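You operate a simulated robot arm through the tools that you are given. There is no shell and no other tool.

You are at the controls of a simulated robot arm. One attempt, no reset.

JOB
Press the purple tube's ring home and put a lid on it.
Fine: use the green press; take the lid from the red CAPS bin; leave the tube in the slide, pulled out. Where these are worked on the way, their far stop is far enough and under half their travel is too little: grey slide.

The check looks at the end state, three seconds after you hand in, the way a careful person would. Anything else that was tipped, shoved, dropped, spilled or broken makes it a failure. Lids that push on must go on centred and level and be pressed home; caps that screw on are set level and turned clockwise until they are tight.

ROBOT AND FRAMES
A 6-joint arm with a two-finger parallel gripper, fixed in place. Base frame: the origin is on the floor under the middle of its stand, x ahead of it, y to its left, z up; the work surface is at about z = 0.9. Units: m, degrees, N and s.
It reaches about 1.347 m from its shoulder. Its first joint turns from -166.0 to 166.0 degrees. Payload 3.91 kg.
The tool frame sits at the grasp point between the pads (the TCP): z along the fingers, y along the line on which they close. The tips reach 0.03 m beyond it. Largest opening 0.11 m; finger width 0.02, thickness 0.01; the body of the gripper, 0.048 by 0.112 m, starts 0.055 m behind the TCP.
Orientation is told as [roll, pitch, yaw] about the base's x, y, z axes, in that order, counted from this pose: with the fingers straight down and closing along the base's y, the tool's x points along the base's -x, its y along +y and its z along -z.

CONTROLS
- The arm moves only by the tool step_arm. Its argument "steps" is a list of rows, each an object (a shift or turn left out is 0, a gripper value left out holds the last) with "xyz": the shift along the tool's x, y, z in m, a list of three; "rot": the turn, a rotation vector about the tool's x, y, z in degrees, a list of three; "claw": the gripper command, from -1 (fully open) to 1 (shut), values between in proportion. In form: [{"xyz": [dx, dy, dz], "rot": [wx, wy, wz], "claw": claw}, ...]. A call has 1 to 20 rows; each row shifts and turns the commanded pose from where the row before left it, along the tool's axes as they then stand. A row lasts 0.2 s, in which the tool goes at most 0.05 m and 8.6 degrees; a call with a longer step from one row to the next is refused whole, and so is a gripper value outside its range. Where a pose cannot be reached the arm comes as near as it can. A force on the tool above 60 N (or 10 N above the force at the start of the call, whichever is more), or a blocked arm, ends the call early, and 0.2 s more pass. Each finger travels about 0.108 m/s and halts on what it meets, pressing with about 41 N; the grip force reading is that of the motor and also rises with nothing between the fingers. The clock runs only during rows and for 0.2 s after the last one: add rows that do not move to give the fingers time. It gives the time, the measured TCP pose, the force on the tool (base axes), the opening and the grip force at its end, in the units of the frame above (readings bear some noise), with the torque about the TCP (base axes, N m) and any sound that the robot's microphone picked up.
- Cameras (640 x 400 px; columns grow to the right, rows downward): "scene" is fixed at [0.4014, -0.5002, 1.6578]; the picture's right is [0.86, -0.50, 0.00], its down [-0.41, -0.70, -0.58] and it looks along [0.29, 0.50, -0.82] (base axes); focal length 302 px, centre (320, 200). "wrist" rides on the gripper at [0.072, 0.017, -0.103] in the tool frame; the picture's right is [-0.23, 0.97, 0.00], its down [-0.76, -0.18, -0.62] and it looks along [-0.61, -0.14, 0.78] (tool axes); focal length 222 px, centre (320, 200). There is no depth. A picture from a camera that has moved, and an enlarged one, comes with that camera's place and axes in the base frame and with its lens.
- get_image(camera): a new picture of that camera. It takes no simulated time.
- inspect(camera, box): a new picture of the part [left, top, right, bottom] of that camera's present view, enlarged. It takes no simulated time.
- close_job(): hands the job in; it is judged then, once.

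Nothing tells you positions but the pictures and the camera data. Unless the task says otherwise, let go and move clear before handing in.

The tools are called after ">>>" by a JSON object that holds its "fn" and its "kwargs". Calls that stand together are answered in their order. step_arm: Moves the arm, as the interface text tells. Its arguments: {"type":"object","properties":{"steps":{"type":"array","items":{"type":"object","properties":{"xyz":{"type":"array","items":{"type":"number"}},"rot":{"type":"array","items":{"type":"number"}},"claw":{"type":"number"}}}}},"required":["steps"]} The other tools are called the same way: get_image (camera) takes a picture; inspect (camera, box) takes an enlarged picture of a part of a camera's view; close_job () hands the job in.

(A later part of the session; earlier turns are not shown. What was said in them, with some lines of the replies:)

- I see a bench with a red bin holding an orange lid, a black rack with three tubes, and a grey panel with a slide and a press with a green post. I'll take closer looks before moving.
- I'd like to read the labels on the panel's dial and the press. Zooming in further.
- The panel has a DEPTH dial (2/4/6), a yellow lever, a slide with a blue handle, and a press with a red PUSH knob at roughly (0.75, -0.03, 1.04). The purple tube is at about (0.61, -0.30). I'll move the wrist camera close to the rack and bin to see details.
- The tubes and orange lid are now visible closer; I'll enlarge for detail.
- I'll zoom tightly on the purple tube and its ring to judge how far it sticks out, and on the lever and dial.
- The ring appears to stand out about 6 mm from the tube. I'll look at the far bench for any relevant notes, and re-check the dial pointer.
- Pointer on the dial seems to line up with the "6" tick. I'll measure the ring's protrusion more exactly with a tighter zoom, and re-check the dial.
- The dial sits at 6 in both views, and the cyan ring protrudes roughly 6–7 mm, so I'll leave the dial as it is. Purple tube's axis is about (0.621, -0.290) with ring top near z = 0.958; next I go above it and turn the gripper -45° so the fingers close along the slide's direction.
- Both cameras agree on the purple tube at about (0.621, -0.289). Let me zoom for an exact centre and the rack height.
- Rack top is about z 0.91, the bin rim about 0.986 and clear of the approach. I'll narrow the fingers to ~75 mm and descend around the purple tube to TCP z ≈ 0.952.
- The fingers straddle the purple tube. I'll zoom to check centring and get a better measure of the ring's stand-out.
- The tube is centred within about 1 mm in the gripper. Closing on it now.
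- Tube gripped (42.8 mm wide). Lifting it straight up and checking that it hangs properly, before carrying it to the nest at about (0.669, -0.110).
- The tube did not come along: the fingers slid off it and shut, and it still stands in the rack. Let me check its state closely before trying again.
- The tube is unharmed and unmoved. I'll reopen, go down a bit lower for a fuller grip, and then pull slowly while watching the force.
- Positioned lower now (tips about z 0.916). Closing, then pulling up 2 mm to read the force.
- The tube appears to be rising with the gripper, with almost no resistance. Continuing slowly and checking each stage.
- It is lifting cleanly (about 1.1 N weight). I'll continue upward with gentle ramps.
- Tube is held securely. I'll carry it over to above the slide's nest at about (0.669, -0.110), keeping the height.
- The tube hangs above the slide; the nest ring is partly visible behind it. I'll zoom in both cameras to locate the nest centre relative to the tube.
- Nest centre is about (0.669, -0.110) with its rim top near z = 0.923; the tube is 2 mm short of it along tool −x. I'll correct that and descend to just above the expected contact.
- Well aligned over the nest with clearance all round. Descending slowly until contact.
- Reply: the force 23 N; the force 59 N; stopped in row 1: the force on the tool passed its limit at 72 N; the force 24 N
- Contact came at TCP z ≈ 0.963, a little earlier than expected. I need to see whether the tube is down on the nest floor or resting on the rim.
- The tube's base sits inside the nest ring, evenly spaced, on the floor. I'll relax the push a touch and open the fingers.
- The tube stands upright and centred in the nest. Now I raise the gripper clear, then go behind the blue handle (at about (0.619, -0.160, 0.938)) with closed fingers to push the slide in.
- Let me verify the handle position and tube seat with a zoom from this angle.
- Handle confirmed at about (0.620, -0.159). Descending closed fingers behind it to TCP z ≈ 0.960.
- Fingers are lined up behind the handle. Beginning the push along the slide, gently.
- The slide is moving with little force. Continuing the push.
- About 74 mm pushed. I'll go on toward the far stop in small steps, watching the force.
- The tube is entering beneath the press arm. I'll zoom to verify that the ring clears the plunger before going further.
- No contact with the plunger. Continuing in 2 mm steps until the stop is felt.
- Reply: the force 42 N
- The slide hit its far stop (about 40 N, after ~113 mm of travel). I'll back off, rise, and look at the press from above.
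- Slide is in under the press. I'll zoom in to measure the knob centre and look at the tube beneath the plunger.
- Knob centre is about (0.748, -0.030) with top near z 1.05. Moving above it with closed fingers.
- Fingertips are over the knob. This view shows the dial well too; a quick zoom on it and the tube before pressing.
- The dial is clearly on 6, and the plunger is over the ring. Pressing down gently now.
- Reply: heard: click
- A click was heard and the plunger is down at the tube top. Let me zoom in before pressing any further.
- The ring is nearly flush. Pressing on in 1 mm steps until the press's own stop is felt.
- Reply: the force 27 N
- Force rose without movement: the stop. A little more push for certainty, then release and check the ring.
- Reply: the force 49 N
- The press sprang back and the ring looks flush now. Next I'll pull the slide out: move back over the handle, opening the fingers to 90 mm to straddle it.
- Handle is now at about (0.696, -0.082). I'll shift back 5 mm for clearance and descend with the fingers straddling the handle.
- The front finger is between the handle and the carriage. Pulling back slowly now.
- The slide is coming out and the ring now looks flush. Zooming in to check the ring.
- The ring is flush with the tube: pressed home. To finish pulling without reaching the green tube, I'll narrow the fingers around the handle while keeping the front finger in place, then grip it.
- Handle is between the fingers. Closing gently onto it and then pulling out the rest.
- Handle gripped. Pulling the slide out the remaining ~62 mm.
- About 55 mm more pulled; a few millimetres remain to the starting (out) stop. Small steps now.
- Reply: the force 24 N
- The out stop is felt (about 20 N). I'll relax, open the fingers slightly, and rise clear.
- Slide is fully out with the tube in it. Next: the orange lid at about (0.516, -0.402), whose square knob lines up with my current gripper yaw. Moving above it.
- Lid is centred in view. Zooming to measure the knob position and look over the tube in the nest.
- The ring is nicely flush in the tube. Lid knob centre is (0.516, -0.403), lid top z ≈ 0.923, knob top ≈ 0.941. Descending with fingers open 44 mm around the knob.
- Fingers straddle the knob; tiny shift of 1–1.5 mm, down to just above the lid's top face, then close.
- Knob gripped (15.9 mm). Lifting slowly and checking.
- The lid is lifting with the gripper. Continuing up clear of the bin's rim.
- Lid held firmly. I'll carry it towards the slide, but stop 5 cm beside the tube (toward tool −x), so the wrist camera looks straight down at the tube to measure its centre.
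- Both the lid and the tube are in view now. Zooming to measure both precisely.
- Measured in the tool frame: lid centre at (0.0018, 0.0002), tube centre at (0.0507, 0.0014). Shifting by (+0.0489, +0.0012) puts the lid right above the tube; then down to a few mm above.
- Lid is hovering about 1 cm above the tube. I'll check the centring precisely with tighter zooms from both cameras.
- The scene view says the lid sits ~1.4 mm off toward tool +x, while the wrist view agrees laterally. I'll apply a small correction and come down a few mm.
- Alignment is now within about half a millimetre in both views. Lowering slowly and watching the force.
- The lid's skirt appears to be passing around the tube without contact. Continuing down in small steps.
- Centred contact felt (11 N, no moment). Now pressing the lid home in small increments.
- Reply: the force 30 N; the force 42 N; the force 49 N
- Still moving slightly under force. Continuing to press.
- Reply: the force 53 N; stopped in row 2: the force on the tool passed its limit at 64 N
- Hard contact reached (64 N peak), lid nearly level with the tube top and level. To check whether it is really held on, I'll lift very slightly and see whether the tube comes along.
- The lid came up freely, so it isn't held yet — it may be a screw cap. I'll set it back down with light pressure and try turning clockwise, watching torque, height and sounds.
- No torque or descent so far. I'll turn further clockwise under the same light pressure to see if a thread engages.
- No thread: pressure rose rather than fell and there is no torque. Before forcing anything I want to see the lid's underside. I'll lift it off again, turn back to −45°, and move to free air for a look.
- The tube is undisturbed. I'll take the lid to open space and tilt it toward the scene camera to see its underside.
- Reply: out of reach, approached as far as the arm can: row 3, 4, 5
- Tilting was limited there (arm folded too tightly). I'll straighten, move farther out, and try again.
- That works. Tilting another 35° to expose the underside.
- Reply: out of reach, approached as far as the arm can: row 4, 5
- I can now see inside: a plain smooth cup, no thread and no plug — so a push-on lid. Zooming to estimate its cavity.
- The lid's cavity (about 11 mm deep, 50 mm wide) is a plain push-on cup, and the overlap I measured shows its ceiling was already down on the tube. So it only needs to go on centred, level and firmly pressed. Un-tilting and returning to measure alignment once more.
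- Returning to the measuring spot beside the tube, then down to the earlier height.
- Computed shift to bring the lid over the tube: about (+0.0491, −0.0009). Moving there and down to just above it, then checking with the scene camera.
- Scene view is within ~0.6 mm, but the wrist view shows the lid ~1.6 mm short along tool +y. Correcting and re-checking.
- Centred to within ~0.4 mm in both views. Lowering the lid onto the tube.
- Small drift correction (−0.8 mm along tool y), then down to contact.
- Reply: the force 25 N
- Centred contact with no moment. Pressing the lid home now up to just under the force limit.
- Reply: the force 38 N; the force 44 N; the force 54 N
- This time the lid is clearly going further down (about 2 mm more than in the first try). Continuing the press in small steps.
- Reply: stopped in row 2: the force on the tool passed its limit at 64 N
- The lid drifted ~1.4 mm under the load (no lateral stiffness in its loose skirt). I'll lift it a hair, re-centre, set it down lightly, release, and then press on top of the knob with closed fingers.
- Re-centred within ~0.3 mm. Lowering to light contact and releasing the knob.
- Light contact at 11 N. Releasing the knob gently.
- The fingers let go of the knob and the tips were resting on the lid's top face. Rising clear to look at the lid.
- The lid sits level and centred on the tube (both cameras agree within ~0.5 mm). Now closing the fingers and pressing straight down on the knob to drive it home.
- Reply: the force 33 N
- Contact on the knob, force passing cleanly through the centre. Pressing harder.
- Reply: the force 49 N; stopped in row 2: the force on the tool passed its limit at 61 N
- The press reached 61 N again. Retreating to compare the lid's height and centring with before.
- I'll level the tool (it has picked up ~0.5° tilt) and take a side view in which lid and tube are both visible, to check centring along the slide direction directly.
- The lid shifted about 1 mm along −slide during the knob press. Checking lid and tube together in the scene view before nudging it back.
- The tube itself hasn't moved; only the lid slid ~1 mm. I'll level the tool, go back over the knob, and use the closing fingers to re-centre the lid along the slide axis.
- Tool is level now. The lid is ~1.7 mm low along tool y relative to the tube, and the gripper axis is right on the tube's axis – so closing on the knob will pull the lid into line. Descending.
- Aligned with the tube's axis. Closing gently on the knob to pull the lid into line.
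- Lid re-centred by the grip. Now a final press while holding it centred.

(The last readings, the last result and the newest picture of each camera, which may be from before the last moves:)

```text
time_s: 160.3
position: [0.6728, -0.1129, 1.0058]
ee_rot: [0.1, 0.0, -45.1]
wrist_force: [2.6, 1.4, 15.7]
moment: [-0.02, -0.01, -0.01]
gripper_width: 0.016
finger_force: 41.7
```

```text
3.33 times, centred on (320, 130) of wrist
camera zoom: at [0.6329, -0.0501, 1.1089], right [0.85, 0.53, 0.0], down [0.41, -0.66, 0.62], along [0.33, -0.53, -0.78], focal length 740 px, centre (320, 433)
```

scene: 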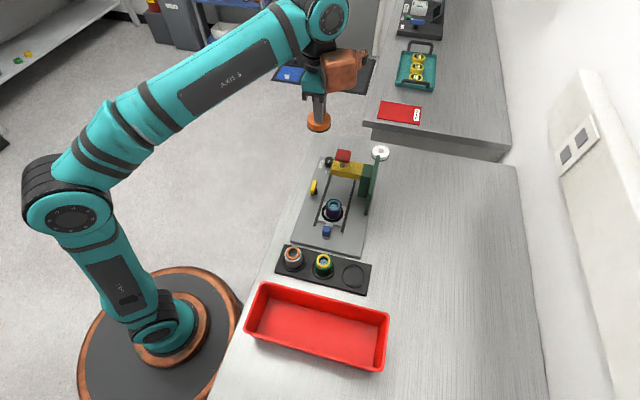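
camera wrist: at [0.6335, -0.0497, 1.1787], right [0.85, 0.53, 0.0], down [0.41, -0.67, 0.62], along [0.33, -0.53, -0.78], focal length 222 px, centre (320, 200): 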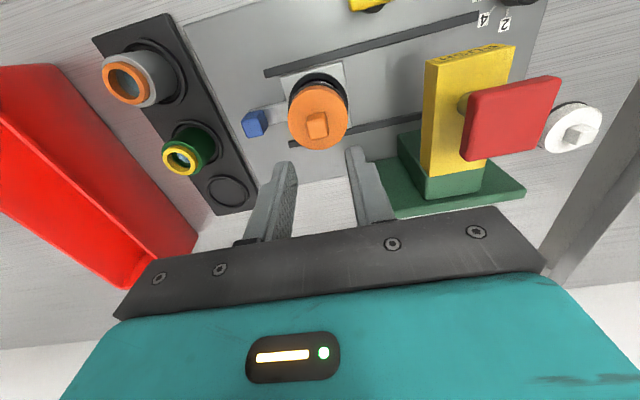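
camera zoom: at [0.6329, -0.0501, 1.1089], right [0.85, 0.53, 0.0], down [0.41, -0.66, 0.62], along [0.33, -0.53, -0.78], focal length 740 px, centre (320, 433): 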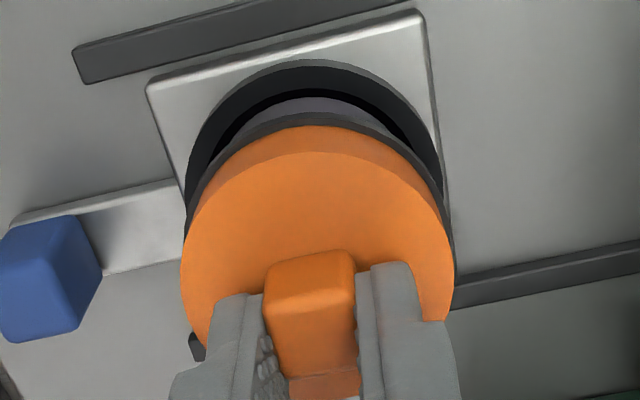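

>>> {"fn": "step_arm", "kwargs": {"steps": [{"xyz": [0, 0.0004, 0.001]}, {"xyz": [0, 0, 0]}]}}

>>> {"fn": "step_arm", "kwargs": {"steps": [{"xyz": [0, 0.0003, 0.001]}, {"xyz": [0, 0, 0]}]}}

>>> {"fn": "inspect", "kwargs": {"camera": "wrist", "box": [265, 70, 375, 190]}}

>>> {"fn": "inspect", "kwargs": {"camera": "scene", "box": [328, 203, 344, 213]}}

```text
time_s: 160.9
position: [0.6716, -0.1133, 1.0038]
ee_rot: [0.2, -0.2, -45.0]
wrist_force: [1.6, -2.3, 34.9]
moment: [-0.02, -0.04, -0.01]
gripper_width: 0.016
finger_force: 41.1
```

```text
time_s: 161.6
position: [0.6716, -0.1125, 1.0029]
ee_rot: [0.1, -0.1, -45.1]
wrist_force: [0.1, -0.3, 38.4]
moment: [0.01, 0.07, 0.0]
gripper_width: 0.0161
finger_force: 41.0
```

```text
3.33 times, centred on (320, 130) of wrist
camera zoom: at [0.6327, -0.0498, 1.1071], right [0.85, 0.53, 0.0], down [0.41, -0.66, 0.62], along [0.33, -0.53, -0.78], focal length 740 px, centre (320, 433)
```

zoom: 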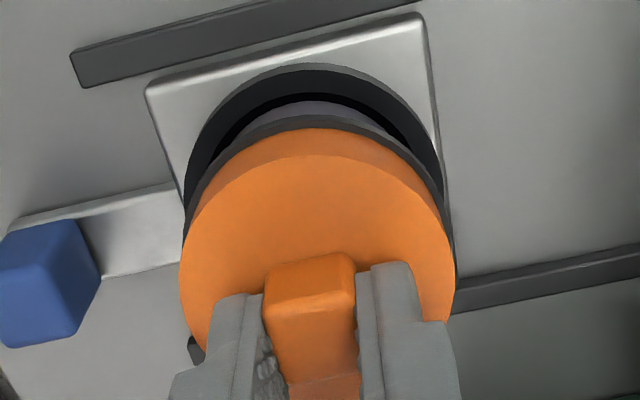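

```text
16.00 times, centred on (336, 208) of scene
camera zoom: at [0.4014, -0.5002, 1.6578], right [0.86, -0.5, 0.0], down [-0.41, -0.7, -0.58], along [0.29, 0.5, -0.82], focal length 4834 px, centre (64, 72)
```

zoom: 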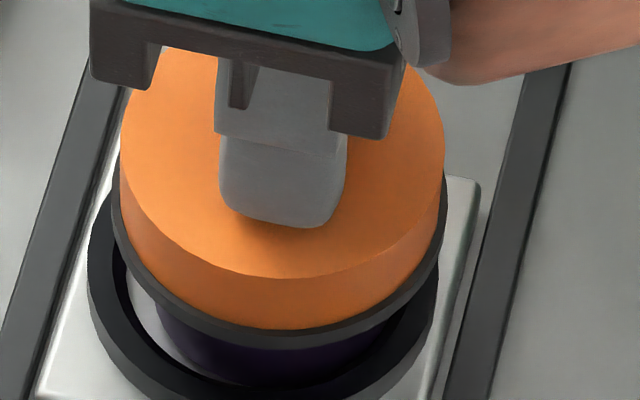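

>>> {"fn": "step_arm", "kwargs": {"steps": [{"xyz": [0, 0.0002, 0.001]}, {"xyz": [0, 0, 0]}]}}

>>> {"fn": "step_arm", "kwargs": {"steps": [{"xyz": [0, 0.0002, 0.0008]}, {"xyz": [0, 0, 0]}]}}

>>> {"fn": "step_arm", "kwargs": {"steps": [{"xyz": [0, 0, 0.0005]}, {"xyz": [0, 0, 0]}, {"xyz": [0, 0, 0]}]}}

>>> {"fn": "inspect", "kwargs": {"camera": "wrist", "box": [265, 70, 375, 190]}}

>>> {"fn": "inspect", "kwargs": {"camera": "scene", "box": [328, 203, 344, 213]}}

```text
time_s: 162.2
position: [0.672, -0.1125, 1.0018]
ee_rot: [0.1, -0.1, -45.1]
wrist_force: [-0.2, 0.0, 37.6]
moment: [0.02, 0.02, 0.02]
gripper_width: 0.0161
finger_force: 41.0
```

```text
time_s: 162.8
position: [0.6725, -0.1132, 1.0013]
ee_rot: [0.0, -0.1, -44.9]
wrist_force: [-0.3, -2.8, 36.4]
moment: [-0.07, 0.01, 0.0]
gripper_width: 0.016
finger_force: 41.4
```

```text
time_s: 163.6
position: [0.6731, -0.1118, 1.0005]
ee_rot: [0.2, -0.1, -44.9]
wrist_force: [0.9, -2.3, 40.9]
moment: [-0.03, 0.04, 0.0]
gripper_width: 0.0159
finger_force: 40.4
```

```text
3.33 times, centred on (320, 130) of wrist
camera zoom: at [0.6329, -0.0484, 1.1048], right [0.85, 0.53, 0.0], down [0.41, -0.66, 0.62], along [0.33, -0.53, -0.78], focal length 740 px, centre (320, 433)
```

zoom: 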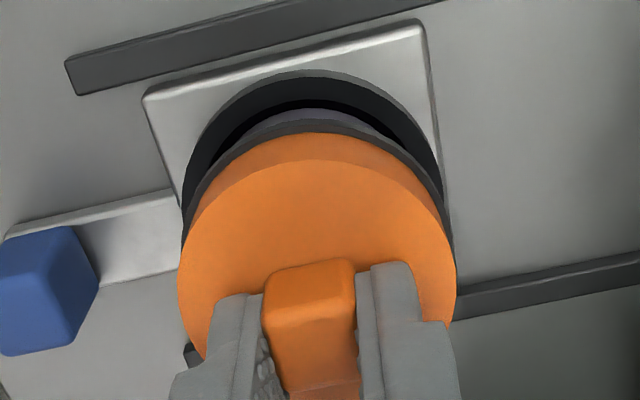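

```text
16.00 times, centred on (336, 208) of scene
camera zoom: at [0.4014, -0.5002, 1.6578], right [0.86, -0.5, 0.0], down [-0.41, -0.7, -0.58], along [0.29, 0.5, -0.82], focal length 4834 px, centre (64, 72)
```

zoom: 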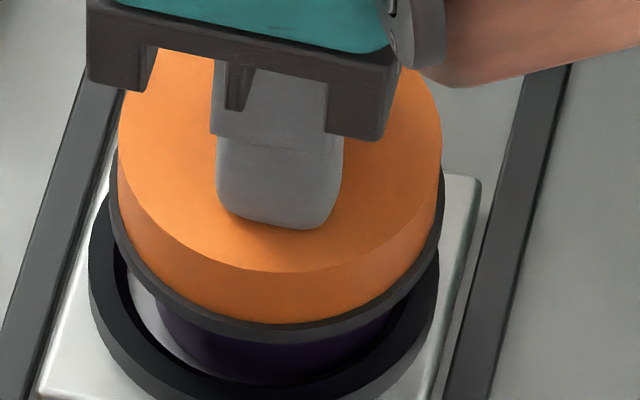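

The fingers slipped a little on the knob at ~38 N, and the lid drifted ~1.4 mm along tool +x. Relieving, lifting a hair, re-centring, and setting it down lightly.

>>> {"fn": "step_arm", "kwargs": {"steps": [{"xyz": [0, 0, -0.001]}, {"xyz": [0, 0, -0.001]}, {"xyz": [0, 0, -0.001]}, {"xyz": [0, 0, -0.001]}, {"xyz": [0, 0, 0]}, {"xyz": [-0.0014, -0.0005, 0]}, {"xyz": [0, 0, 0]}, {"xyz": [0, 0, 0]}]}}

>>> {"fn": "inspect", "kwargs": {"camera": "wrist", "box": [265, 70, 375, 190]}}

>>> {"fn": "inspect", "kwargs": {"camera": "scene", "box": [328, 203, 344, 213]}}

```text
time_s: 165.3
position: [0.6736, -0.1124, 1.0035]
ee_rot: [0.1, 0.0, -45.0]
wrist_force: [0.3, -0.6, 0.4]
moment: [-0.02, 0.0, -0.03]
gripper_width: 0.0157
finger_force: 41.4
```

```text
3.33 times, centred on (320, 130) of wrist
camera zoom: at [0.6351, -0.0498, 1.1084], right [0.85, 0.53, 0.0], down [0.41, -0.67, 0.62], along [0.33, -0.53, -0.78], focal length 740 px, centre (320, 433)
```

zoom: 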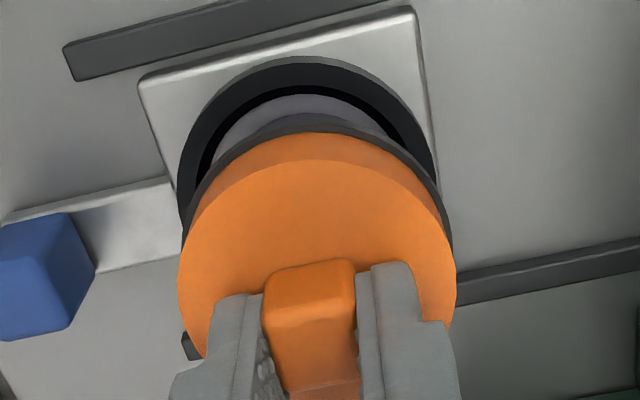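

```text
16.00 times, centred on (336, 208) of scene
camera zoom: at [0.4014, -0.5002, 1.6578], right [0.86, -0.5, 0.0], down [-0.41, -0.7, -0.58], along [0.29, 0.5, -0.82], focal length 4834 px, centre (64, 72)
```

zoom: 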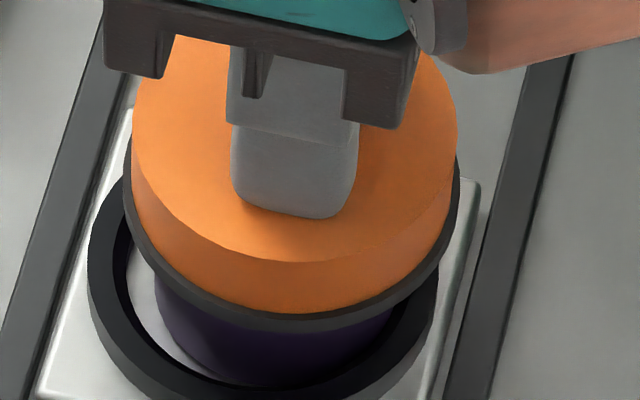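

>>> {"fn": "step_arm", "kwargs": {"steps": [{"xyz": [0.0009, -0.0012, 0]}, {"xyz": [0, 0, 0]}, {"xyz": [0, 0, 0]}]}}

>>> {"fn": "inspect", "kwargs": {"camera": "wrist", "box": [265, 70, 375, 190]}}

>>> {"fn": "inspect", "kwargs": {"camera": "scene", "box": [328, 203, 344, 213]}}

```text
time_s: 166.2
position: [0.6718, -0.1137, 1.0044]
ee_rot: [0.1, 0.1, -45.0]
wrist_force: [-0.2, -0.5, -0.2]
moment: [0.02, 0.01, 0.01]
gripper_width: 0.0162
finger_force: 40.5
```

```text
3.33 times, centred on (320, 130) of wrist
camera zoom: at [0.6332, -0.0498, 1.1085], right [0.85, 0.53, 0.0], down [0.41, -0.67, 0.62], along [0.33, -0.53, -0.78], focal length 740 px, centre (320, 433)
```

zoom: 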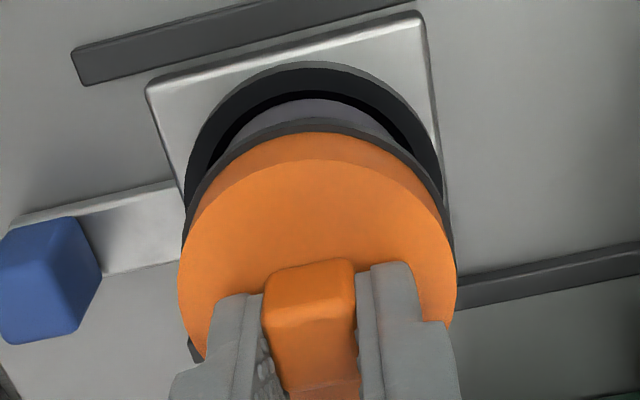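

```text
16.00 times, centred on (336, 208) of scene
camera zoom: at [0.4014, -0.5002, 1.6578], right [0.86, -0.5, 0.0], down [-0.41, -0.7, -0.58], along [0.29, 0.5, -0.82], focal length 4834 px, centre (64, 72)
```

zoom: 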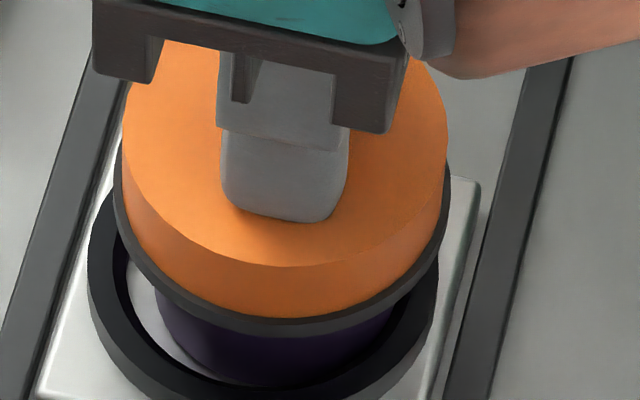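

Centred to ~0.3 mm again. Lowering to light contact, then releasing.

>>> {"fn": "step_arm", "kwargs": {"steps": [{"xyz": [0, 0, 0.0007]}, {"xyz": [0, 0, 0]}]}}

>>> {"fn": "step_arm", "kwargs": {"steps": [{"xyz": [0, 0, 0.0006]}, {"xyz": [0, 0, 0]}]}}

>>> {"fn": "step_arm", "kwargs": {"steps": [{"xyz": [0, 0, 0.0005]}, {"xyz": [0, 0, 0]}]}}

>>> {"fn": "inspect", "kwargs": {"camera": "wrist", "box": [265, 70, 375, 190]}}

```text
time_s: 166.8
position: [0.6722, -0.1134, 1.003]
ee_rot: [0.0, -0.1, -45.1]
wrist_force: [-0.2, -0.1, 1.2]
moment: [-0.01, 0.01, 0.0]
gripper_width: 0.0159
finger_force: 40.9
```

```text
time_s: 167.3
position: [0.6724, -0.1141, 1.0003]
ee_rot: [0.1, 0.0, -45.0]
wrist_force: [-0.1, -0.2, -0.5]
moment: [-0.05, -0.02, -0.03]
gripper_width: 0.0159
finger_force: 41.3
```

```text
time_s: 167.9
position: [0.6723, -0.1127, 1.0018]
ee_rot: [0.1, 0.0, -44.9]
wrist_force: [0.1, 0.3, 0.3]
moment: [0.03, 0.03, -0.03]
gripper_width: 0.0158
finger_force: 41.4
```

```text
3.33 times, centred on (320, 130) of wrist
camera zoom: at [0.6332, -0.0497, 1.1061], right [0.85, 0.53, 0.0], down [0.41, -0.67, 0.62], along [0.33, -0.53, -0.78], focal length 740 px, centre (320, 433)
```

zoom: 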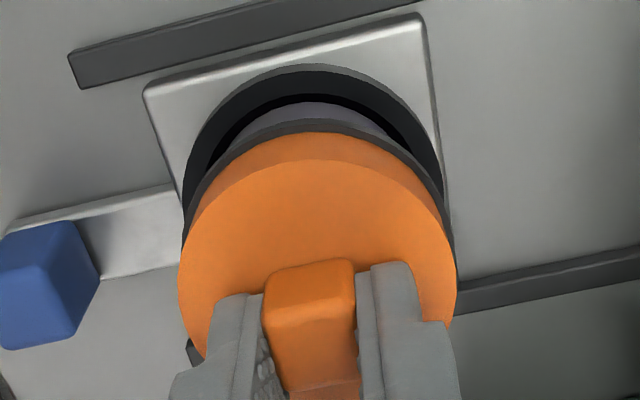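

>>> {"fn": "step_arm", "kwargs": {"steps": [{"xyz": [0, 0, 0.0005]}, {"xyz": [0, 0, 0]}]}}

>>> {"fn": "step_arm", "kwargs": {"steps": [{"xyz": [0, 0, 0.0004]}, {"xyz": [0, 0, 0]}]}}

```text
time_s: 168.6
position: [0.6724, -0.1132, 1.0021]
ee_rot: [0.1, 0.0, -45.0]
wrist_force: [-0.3, 0.2, 3.3]
moment: [0.0, 0.01, 0.01]
gripper_width: 0.0158
finger_force: 41.0
```

```text
time_s: 169.2
position: [0.6725, -0.1131, 1.0015]
ee_rot: [0.1, 0.1, -45.0]
wrist_force: [0.5, 0.0, 6.7]
moment: [-0.02, -0.02, -0.02]
gripper_width: 0.0162
finger_force: 40.9
```

Light contact. One more firm press with the finger tips now bearing on the lid top, then relax back before releasing.

>>> {"fn": "step_arm", "kwargs": {"steps": [{"xyz": [0, 0, 0.001]}, {"xyz": [0, 0, 0]}]}}

>>> {"fn": "step_arm", "kwargs": {"steps": [{"xyz": [0, 0, 0.001]}, {"xyz": [0, 0, 0]}, {"xyz": [0, 0, 0]}]}}

>>> {"fn": "step_arm", "kwargs": {"steps": [{"xyz": [0, 0, 0.0007]}, {"xyz": [0, 0, 0]}, {"xyz": [0, 0, 0]}]}}

>>> {"fn": "inspect", "kwargs": {"camera": "scene", "box": [328, 203, 344, 213]}}

```text
time_s: 169.8
position: [0.6729, -0.1138, 1.0014]
ee_rot: [0.2, -0.2, -45.0]
wrist_force: [1.4, 0.4, 19.3]
moment: [0.04, 0.03, -0.02]
gripper_width: 0.016
finger_force: 41.2
```

```text
time_s: 170.6
position: [0.6707, -0.1135, 1.0009]
ee_rot: [0.2, -0.1, -45.1]
wrist_force: [3.9, 0.4, 44.7]
moment: [0.03, -0.03, 0.0]
gripper_width: 0.0161
finger_force: 40.4
```

```text
time_s: 171.2
position: [0.6718, -0.1133, 1.0013]
ee_rot: [0.3, -0.3, -45.1]
wrist_force: [-1.3, 0.9, 15.6]
moment: [0.04, 0.1, -0.01]
gripper_width: 0.016
finger_force: 40.6
stopped in row 3: the force on the tool passed its limit at 61 N (the readings are from after the stop); the commanded pose is now the measured one
```

```text
16.00 times, centred on (336, 208) of scene
camera zoom: at [0.4014, -0.5002, 1.6578], right [0.86, -0.5, 0.0], down [-0.41, -0.7, -0.58], along [0.29, 0.5, -0.82], focal length 4834 px, centre (64, 72)
```

zoom: 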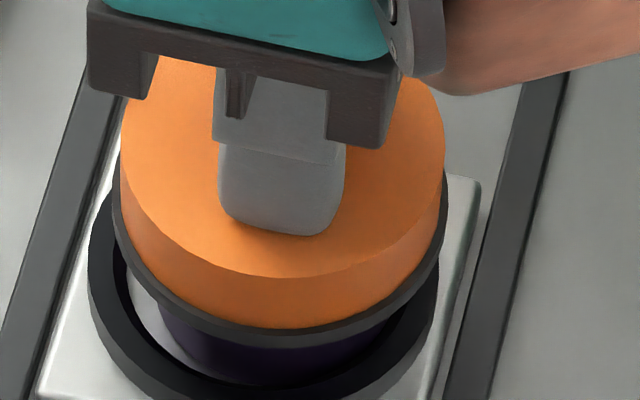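

Pressed to 61 N, centred. Lifting slightly to check retention and re-centre.

>>> {"fn": "step_arm", "kwargs": {"steps": [{"xyz": [0, 0, -0.001]}, {"xyz": [0, 0, -0.001]}, {"xyz": [0, 0, -0.001]}, {"xyz": [0, 0, -0.0005]}, {"xyz": [0, 0, 0]}, {"xyz": [0, 0, 0]}]}}

>>> {"fn": "inspect", "kwargs": {"camera": "wrist", "box": [265, 70, 375, 190]}}

>>> {"fn": "inspect", "kwargs": {"camera": "scene", "box": [328, 203, 344, 213]}}

```text
time_s: 172.7
position: [0.6718, -0.1132, 1.0021]
ee_rot: [0.3, -0.1, -45.0]
wrist_force: [0.1, 0.0, -0.2]
moment: [0.0, 0.01, 0.01]
gripper_width: 0.0158
finger_force: 41.0
```

```text
3.33 times, centred on (320, 130) of wrist
camera zoom: at [0.6326, -0.05, 1.1069], right [0.85, 0.53, 0.0], down [0.41, -0.66, 0.62], along [0.33, -0.53, -0.78], focal length 740 px, centre (320, 433)
```

zoom: 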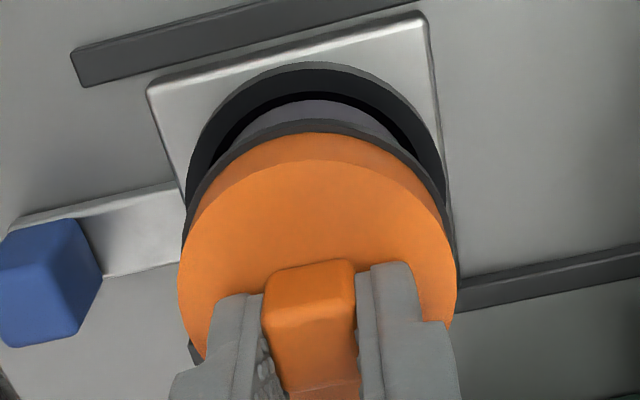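

```text
16.00 times, centred on (336, 208) of scene
camera zoom: at [0.4014, -0.5002, 1.6578], right [0.86, -0.5, 0.0], down [-0.41, -0.7, -0.58], along [0.29, 0.5, -0.82], focal length 4834 px, centre (64, 72)
```

zoom: 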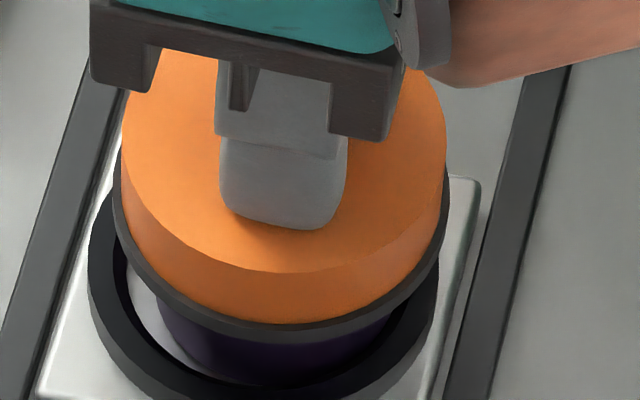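

Geometry check: lid top is ~4.5 mm above the tube top and the skirt overlaps ~14 mm, which equals the cavity depth I saw – so it is fully down. Final small shift, set down, and release.

>>> {"fn": "step_arm", "kwargs": {"steps": [{"xyz": [-0.0005, 0, 0]}, {"xyz": [0, 0, 0.0007]}, {"xyz": [0, 0, 0]}]}}

>>> {"fn": "step_arm", "kwargs": {"steps": [{"xyz": [0, 0, 0.0006]}, {"xyz": [0, 0, 0]}]}}

>>> {"fn": "step_arm", "kwargs": {"steps": [{"xyz": [0, 0, 0.0005]}, {"xyz": [0, 0, 0]}]}}

>>> {"fn": "inspect", "kwargs": {"camera": "scene", "box": [328, 203, 344, 213]}}

>>> {"fn": "inspect", "kwargs": {"camera": "wrist", "box": [265, 70, 375, 190]}}

```text
time_s: 173.4
position: [0.6722, -0.1141, 1.0012]
ee_rot: [0.2, -0.1, -44.9]
wrist_force: [-0.1, 0.0, 0.4]
moment: [0.0, -0.01, 0.02]
gripper_width: 0.0158
finger_force: 40.9
```

```text
time_s: 174.1
position: [0.6724, -0.1146, 1.0021]
ee_rot: [0.3, -0.1, -45.0]
wrist_force: [-0.1, -1.0, 0.3]
moment: [-0.01, 0.01, -0.02]
gripper_width: 0.0162
finger_force: 41.3
```

```text
time_s: 174.7
position: [0.6719, -0.1138, 1.0011]
ee_rot: [0.2, -0.2, -45.1]
wrist_force: [1.2, -0.6, 6.6]
moment: [0.01, 0.0, 0.01]
gripper_width: 0.0158
finger_force: 40.9
```

```text
16.00 times, centred on (336, 208) of scene
camera zoom: at [0.4014, -0.5002, 1.6578], right [0.86, -0.5, 0.0], down [-0.41, -0.7, -0.58], along [0.29, 0.5, -0.82], focal length 4834 px, centre (64, 72)
```

zoom: 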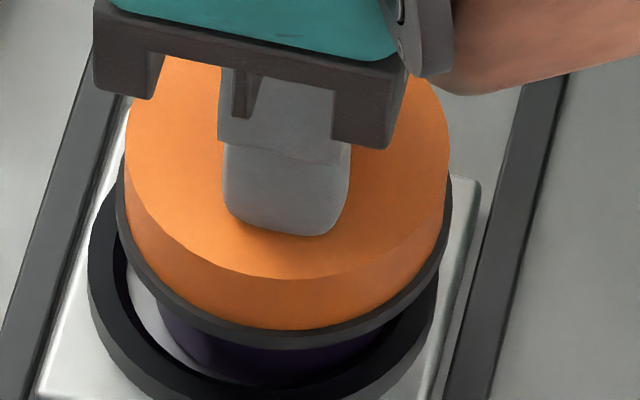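

```text
3.33 times, centred on (320, 130) of wrist
camera zoom: at [0.6329, -0.0504, 1.1053], right [0.85, 0.53, 0.0], down [0.41, -0.66, 0.62], along [0.33, -0.53, -0.78], focal length 740 px, centre (320, 433)
```

zoom: 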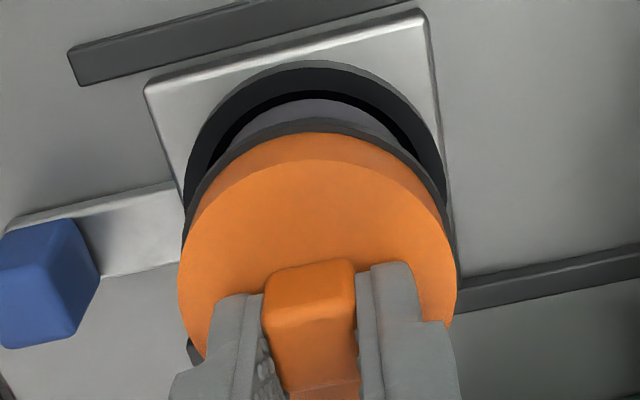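

Centred in both directions and in light contact. Releasing and withdrawing straight up.

>>> {"fn": "step_arm", "kwargs": {"steps": [{"claw": 0.66}, {"claw": 0.6}, {"claw": 0.5}, {"claw": 0.4}, {"xyz": [0, 0, 0]}, {"xyz": [0, 0, -0.002]}, {"xyz": [0, 0, -0.004]}, {"xyz": [0, 0, -0.008]}, {"xyz": [0, 0, -0.015]}, {"xyz": [0, 0, -0.025]}, {"xyz": [0, 0, -0.03]}, {"xyz": [-0.025, 0, -0.02]}, {"xyz": [-0.025, 0, 0]}, {"xyz": [0, 0, 0]}]}}

>>> {"fn": "inspect", "kwargs": {"camera": "scene", "box": [318, 190, 350, 220]}}

>>> {"fn": "inspect", "kwargs": {"camera": "scene", "box": [328, 206, 344, 216]}}

>>> {"fn": "get_image", "kwargs": {"camera": "wrist"}}

```text
time_s: 177.7
position: [0.7084, -0.1498, 1.1048]
ee_rot: [0.2, -0.2, -45.0]
wrist_force: [-0.4, -0.2, 0.7]
moment: [0.0, -0.02, -0.01]
gripper_width: 0.0326
finger_force: 0.1
```

```text
13.33 times, centred on (334, 205) of scene
camera zoom: at [0.4014, -0.5002, 1.6578], right [0.86, -0.5, 0.0], down [-0.41, -0.7, -0.58], along [0.29, 0.5, -0.82], focal length 4028 px, centre (133, 133)
```

zoom: 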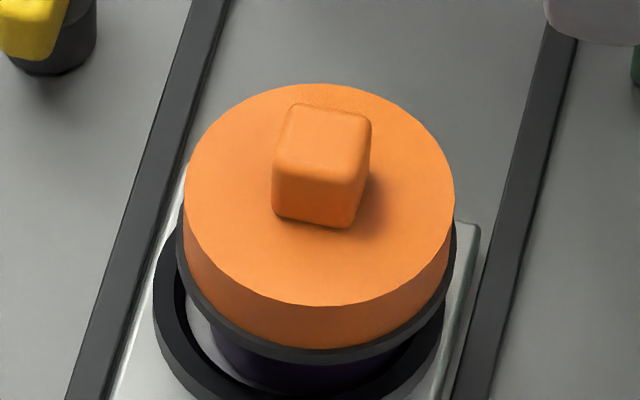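

```text
16.00 times, centred on (336, 211) of scene
camera zoom: at [0.4014, -0.5002, 1.6578], right [0.86, -0.5, 0.0], down [-0.41, -0.7, -0.58], along [0.29, 0.5, -0.82], focal length 4834 px, centre (64, 24)
```

zoom: 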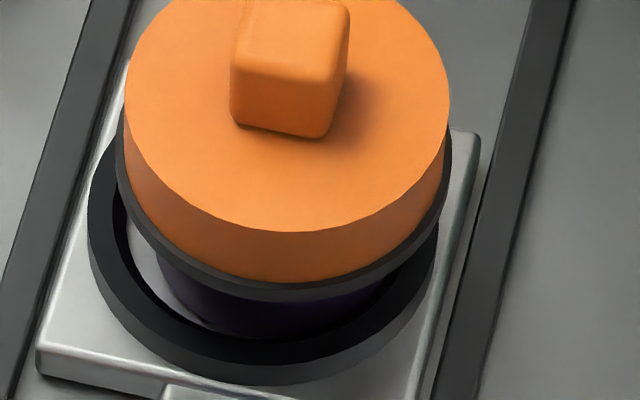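

```text
taken
camera wrist: at [0.6689, -0.0857, 1.2094], right [0.85, 0.53, 0.0], down [0.41, -0.66, 0.62], along [0.33, -0.53, -0.78], focal length 222 px, centre (320, 200)
```

wrist: 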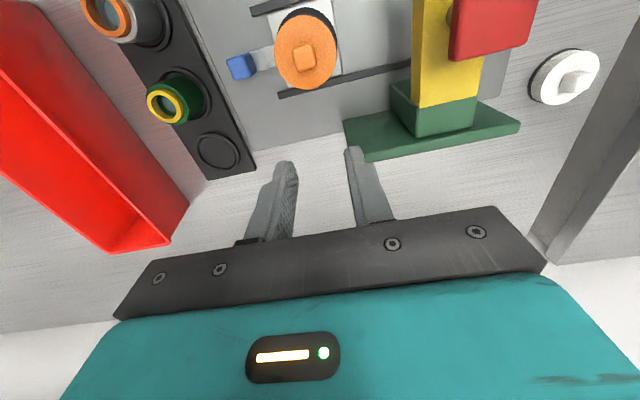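

Lid is on and free. To verify centring along the other axis directly, I'll take a lower side view with the wrist camera showing lid and tube sides together.

>>> {"fn": "step_arm", "kwargs": {"steps": [{"xyz": [0.0309, -0.0258, 0]}, {"xyz": [0.0309, -0.0258, 0]}, {"xyz": [0.0308, -0.0259, 0]}, {"xyz": [0, 0, 0.03]}, {"xyz": [0, 0, 0.03]}, {"xyz": [0, 0, 0.025]}, {"xyz": [0, 0, 0.011]}, {"xyz": [0, 0, 0]}]}}

>>> {"fn": "get_image", "kwargs": {"camera": "wrist"}}

>>> {"fn": "inspect", "kwargs": {"camera": "wrist", "box": [380, 120, 490, 220]}}

```text
time_s: 179.4
position: [0.5882, -0.1385, 1.0076]
ee_rot: [0.3, -0.1, -45.0]
wrist_force: [-0.2, -0.4, 0.6]
moment: [0.0, 0.0, 0.0]
gripper_width: 0.033
finger_force: 0.1
```

```text
taken
camera wrist: at [0.5488, -0.0749, 1.1128], right [0.85, 0.53, 0.0], down [0.41, -0.66, 0.62], along [0.33, -0.53, -0.78], focal length 222 px, centre (320, 200)
```

wrist: 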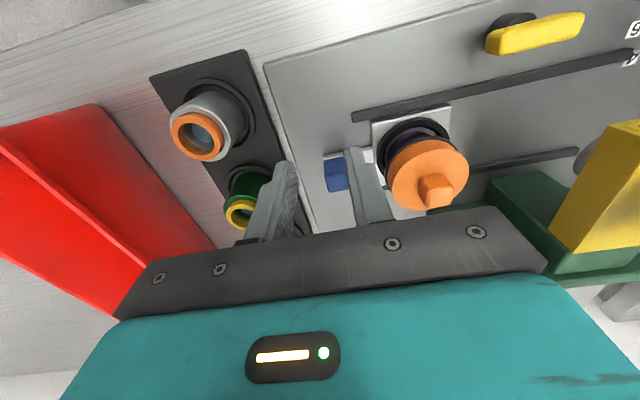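

```text
4.00 times, centred on (435, 170) of wrist
camera zoom: at [0.5488, -0.0749, 1.1128], right [0.85, 0.53, 0.0], down [0.41, -0.66, 0.62], along [0.33, -0.53, -0.78], focal length 888 px, centre (-140, 320)
```

zoom: 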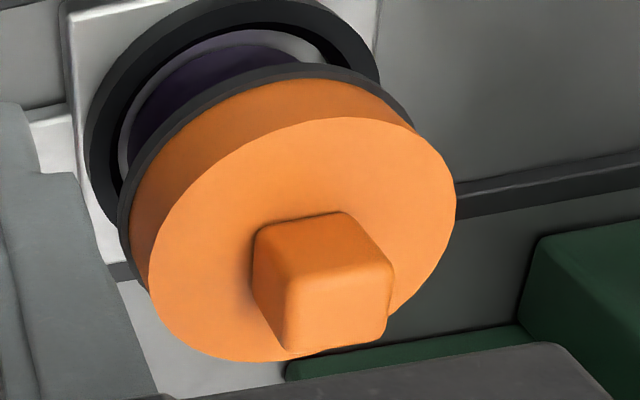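

>>> {"fn": "inspect", "kwargs": {"camera": "wrist", "box": [380, 125, 412, 165]}}

>>> {"fn": "inspect", "kwargs": {"camera": "wrist", "box": [405, 115, 445, 145]}}

>>> {"fn": "inspect", "kwargs": {"camera": "scene", "box": [300, 180, 380, 260]}}

```text
10.00 times, centred on (396, 145) of wrist
camera zoom: at [0.5488, -0.0749, 1.1128], right [0.85, 0.53, 0.0], down [0.41, -0.66, 0.62], along [0.33, -0.53, -0.78], focal length 2221 px, centre (-440, 750)
```

zoom: 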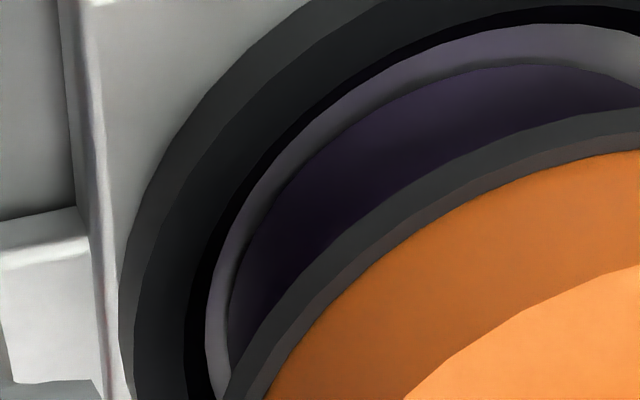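

```text
13.33 times, centred on (425, 130) of wrist
camera zoom: at [0.5488, -0.0749, 1.1128], right [0.85, 0.53, 0.0], down [0.41, -0.66, 0.62], along [0.33, -0.53, -0.78], focal length 2962 px, centre (-1080, 1133)
```

zoom: 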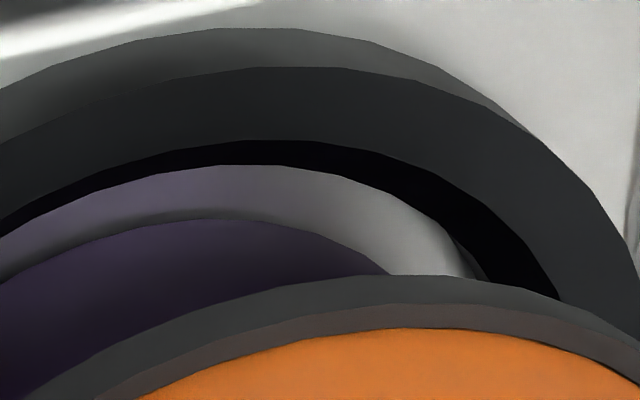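

```text
5.00 times, centred on (340, 220) of scene
camera zoom: at [0.4014, -0.5002, 1.6578], right [0.86, -0.5, 0.0], down [-0.41, -0.7, -0.58], along [0.29, 0.5, -0.82], focal length 1510 px, centre (220, 100)
```

zoom: 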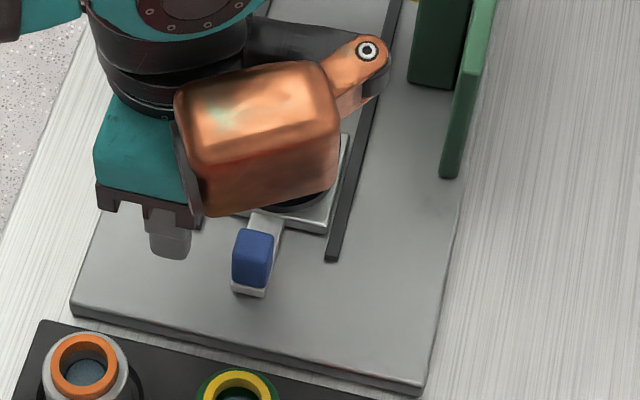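

Side-view fit: tube axis azimuth 41.5°, lid axis 41.2° – the lid is within ~0.7 mm of centred, and level. Moving the arm clear and checking the whole scene.

>>> {"fn": "step_arm", "kwargs": {"steps": [{"xyz": [0, 0, -0.02]}, {"xyz": [0, 0, -0.035]}, {"xyz": [0, 0, -0.04]}, {"xyz": [0, 0, -0.04]}, {"xyz": [0, 0, -0.04]}, {"xyz": [0, 0, -0.04]}, {"xyz": [0.03, -0.02, 0]}, {"xyz": [0.03, -0.02, 0]}, {"xyz": [0.03, -0.02, 0]}, {"xyz": [0, 0, 0]}]}}

>>> {"fn": "get_image", "kwargs": {"camera": "scene"}}

>>> {"fn": "inspect", "kwargs": {"camera": "scene", "box": [280, 140, 400, 290]}}

>>> {"fn": "inspect", "kwargs": {"camera": "scene", "box": [318, 190, 350, 220]}}

>>> {"fn": "get_image", "kwargs": {"camera": "wrist"}}

```text
time_s: 181.7
position: [0.4786, -0.1178, 1.2234]
ee_rot: [0.2, -0.1, -45.0]
wrist_force: [-0.2, 0.2, -0.4]
moment: [0.0, 0.01, 0.0]
gripper_width: 0.0327
finger_force: 0.0
```

```text
taken
```

scene: 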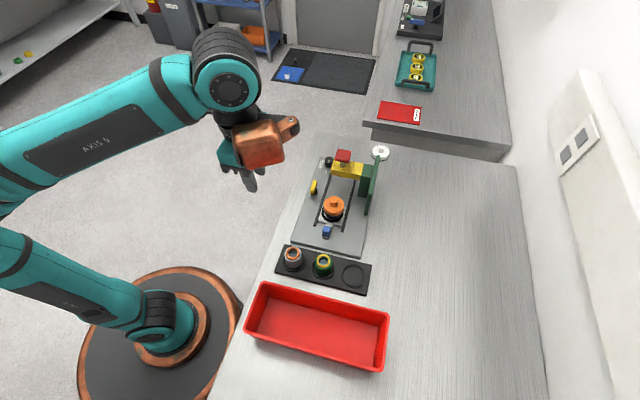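

```text
2.67 times, centred on (340, 215) of scene
camera zoom: at [0.4014, -0.5002, 1.6578], right [0.86, -0.5, 0.0], down [-0.41, -0.7, -0.58], along [0.29, 0.5, -0.82], focal length 806 px, centre (267, 160)
```

zoom: 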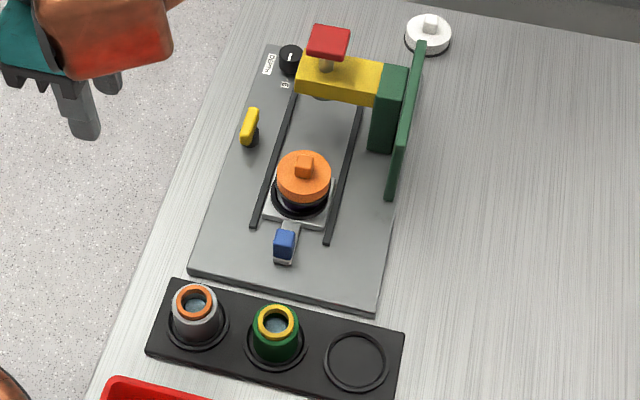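

```text
13.33 times, centred on (334, 205) of scene
camera zoom: at [0.4014, -0.5002, 1.6578], right [0.86, -0.5, 0.0], down [-0.41, -0.7, -0.58], along [0.29, 0.5, -0.82], focal length 4028 px, centre (133, 133)
```

zoom: 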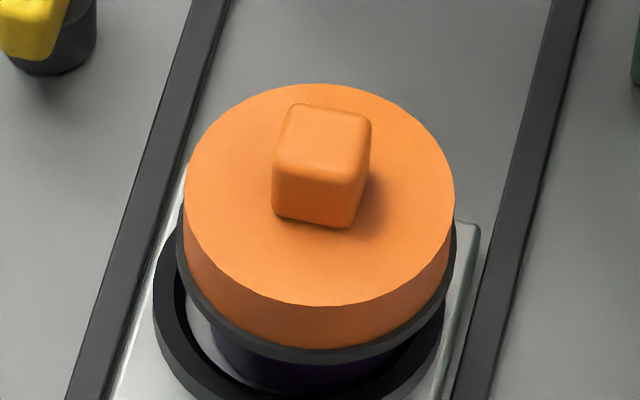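

```text
taken
camera wrist: at [0.4411, -0.0543, 1.3286], right [0.85, 0.53, 0.0], down [0.41, -0.66, 0.62], along [0.33, -0.53, -0.78], focal length 222 px, centre (320, 200)
```

wrist: 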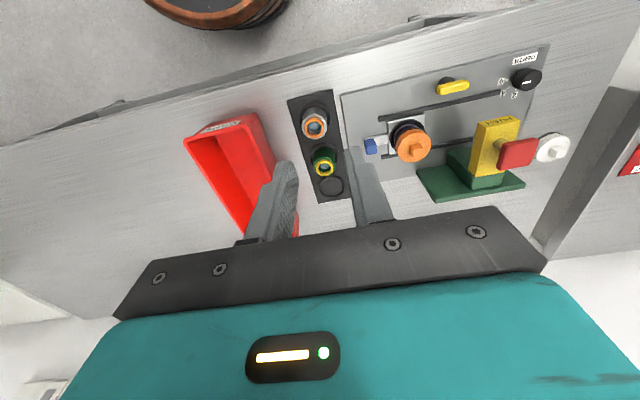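

The bin shows a label on its end face; let me read it before finishing.

>>> {"fn": "inspect", "kwargs": {"camera": "wrist", "box": [180, 105, 270, 165]}}

>>> {"fn": "inspect", "kwargs": {"camera": "wrist", "box": [360, 50, 560, 180]}}

>>> {"fn": "inspect", "kwargs": {"camera": "wrist", "box": [380, 110, 440, 170]}}

```text
6.67 times, centred on (225, 135) of wrist
camera zoom: at [0.4411, -0.0543, 1.3286], right [0.85, 0.53, 0.0], down [0.41, -0.66, 0.62], along [0.33, -0.53, -0.78], focal length 1481 px, centre (953, 633)
```

zoom: 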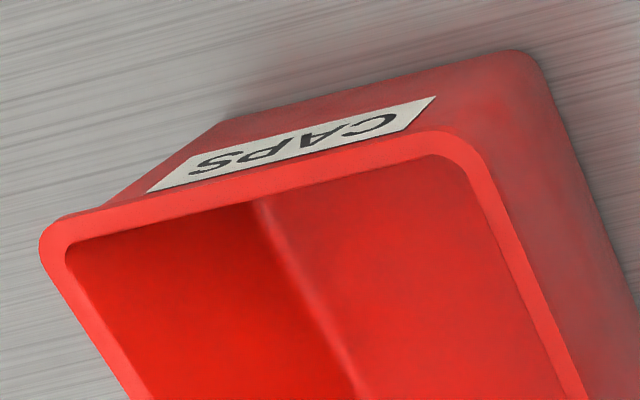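

```text
3.08 times, centred on (460, 115) of wrist
camera zoom: at [0.4411, -0.0543, 1.3286], right [0.85, 0.53, 0.0], down [0.41, -0.66, 0.62], along [0.33, -0.53, -0.78], focal length 684 px, centre (-111, 462)
```

zoom: 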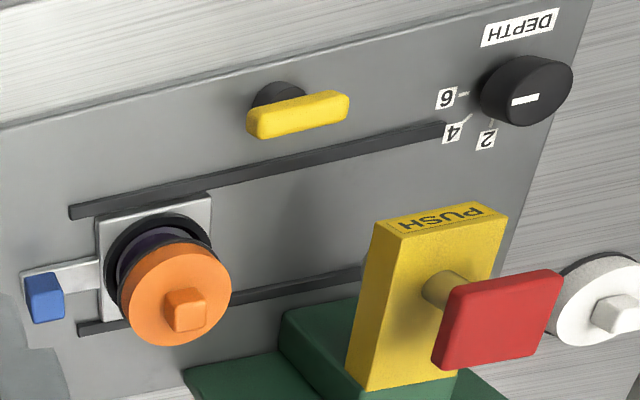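

```text
6.67 times, centred on (410, 140) of wrist
camera zoom: at [0.4411, -0.0543, 1.3286], right [0.85, 0.53, 0.0], down [0.41, -0.66, 0.62], along [0.33, -0.53, -0.78], focal length 1481 px, centre (-280, 600)
```

zoom: 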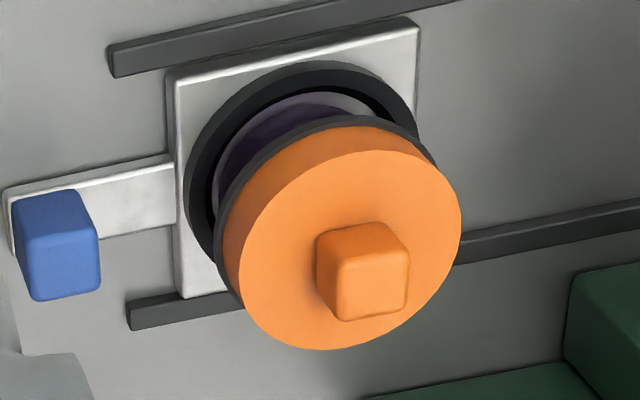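

The purple tube is in the pulled-out slide with its ring flush and the orange lid on it. The lid is level and within about 1 mm of centre. It rests fully down but loose: pressing it to about 60 N gave no click, and it lifted off freely when I tested it. The inside of the lid is a plain cup with no thread, and its full depth is already over the tube, so I take it as home. The other tubes, the bin, the dial and the press look untouched, and the gripper is clear. Handing in.

>>> {"fn": "close_job", "kwargs": {}}

```text
The job is handed in.
```

I handed the job in: the purple tube's ring is pressed flush, and the orange lid from the CAPS bin is on it. The tube is in the slide, pulled out to its stop. One point is uncertain: the lid may not count as pressed home.

- **Ring:** I pressed it with the green press to the press's own stop. The DEPTH dial was already on 6 and I left it there. Close-ups afterwards showed the ring level with the tube top.
- **Lid fit:** It sits level and within about 1 mm of centre, but nothing holds it on. I pressed it to about 60 N several times with no click, and it lifted off freely when I tested it.
- **Why I left it:** I tilted the lid to look inside, and it is a plain cup with no thread. From camera estimates, its overlap on the tube roughly matches its depth, so I judged it fully down.
- **First grip:** My first grip on the tube slipped off when I lifted. The tube stayed standing in the rack and was unharmed.
- **Rest of the bench:** The final pictures show the other two tubes, the bin, the spare white lid and the yellow lever as they were. The gripper is open and clear.
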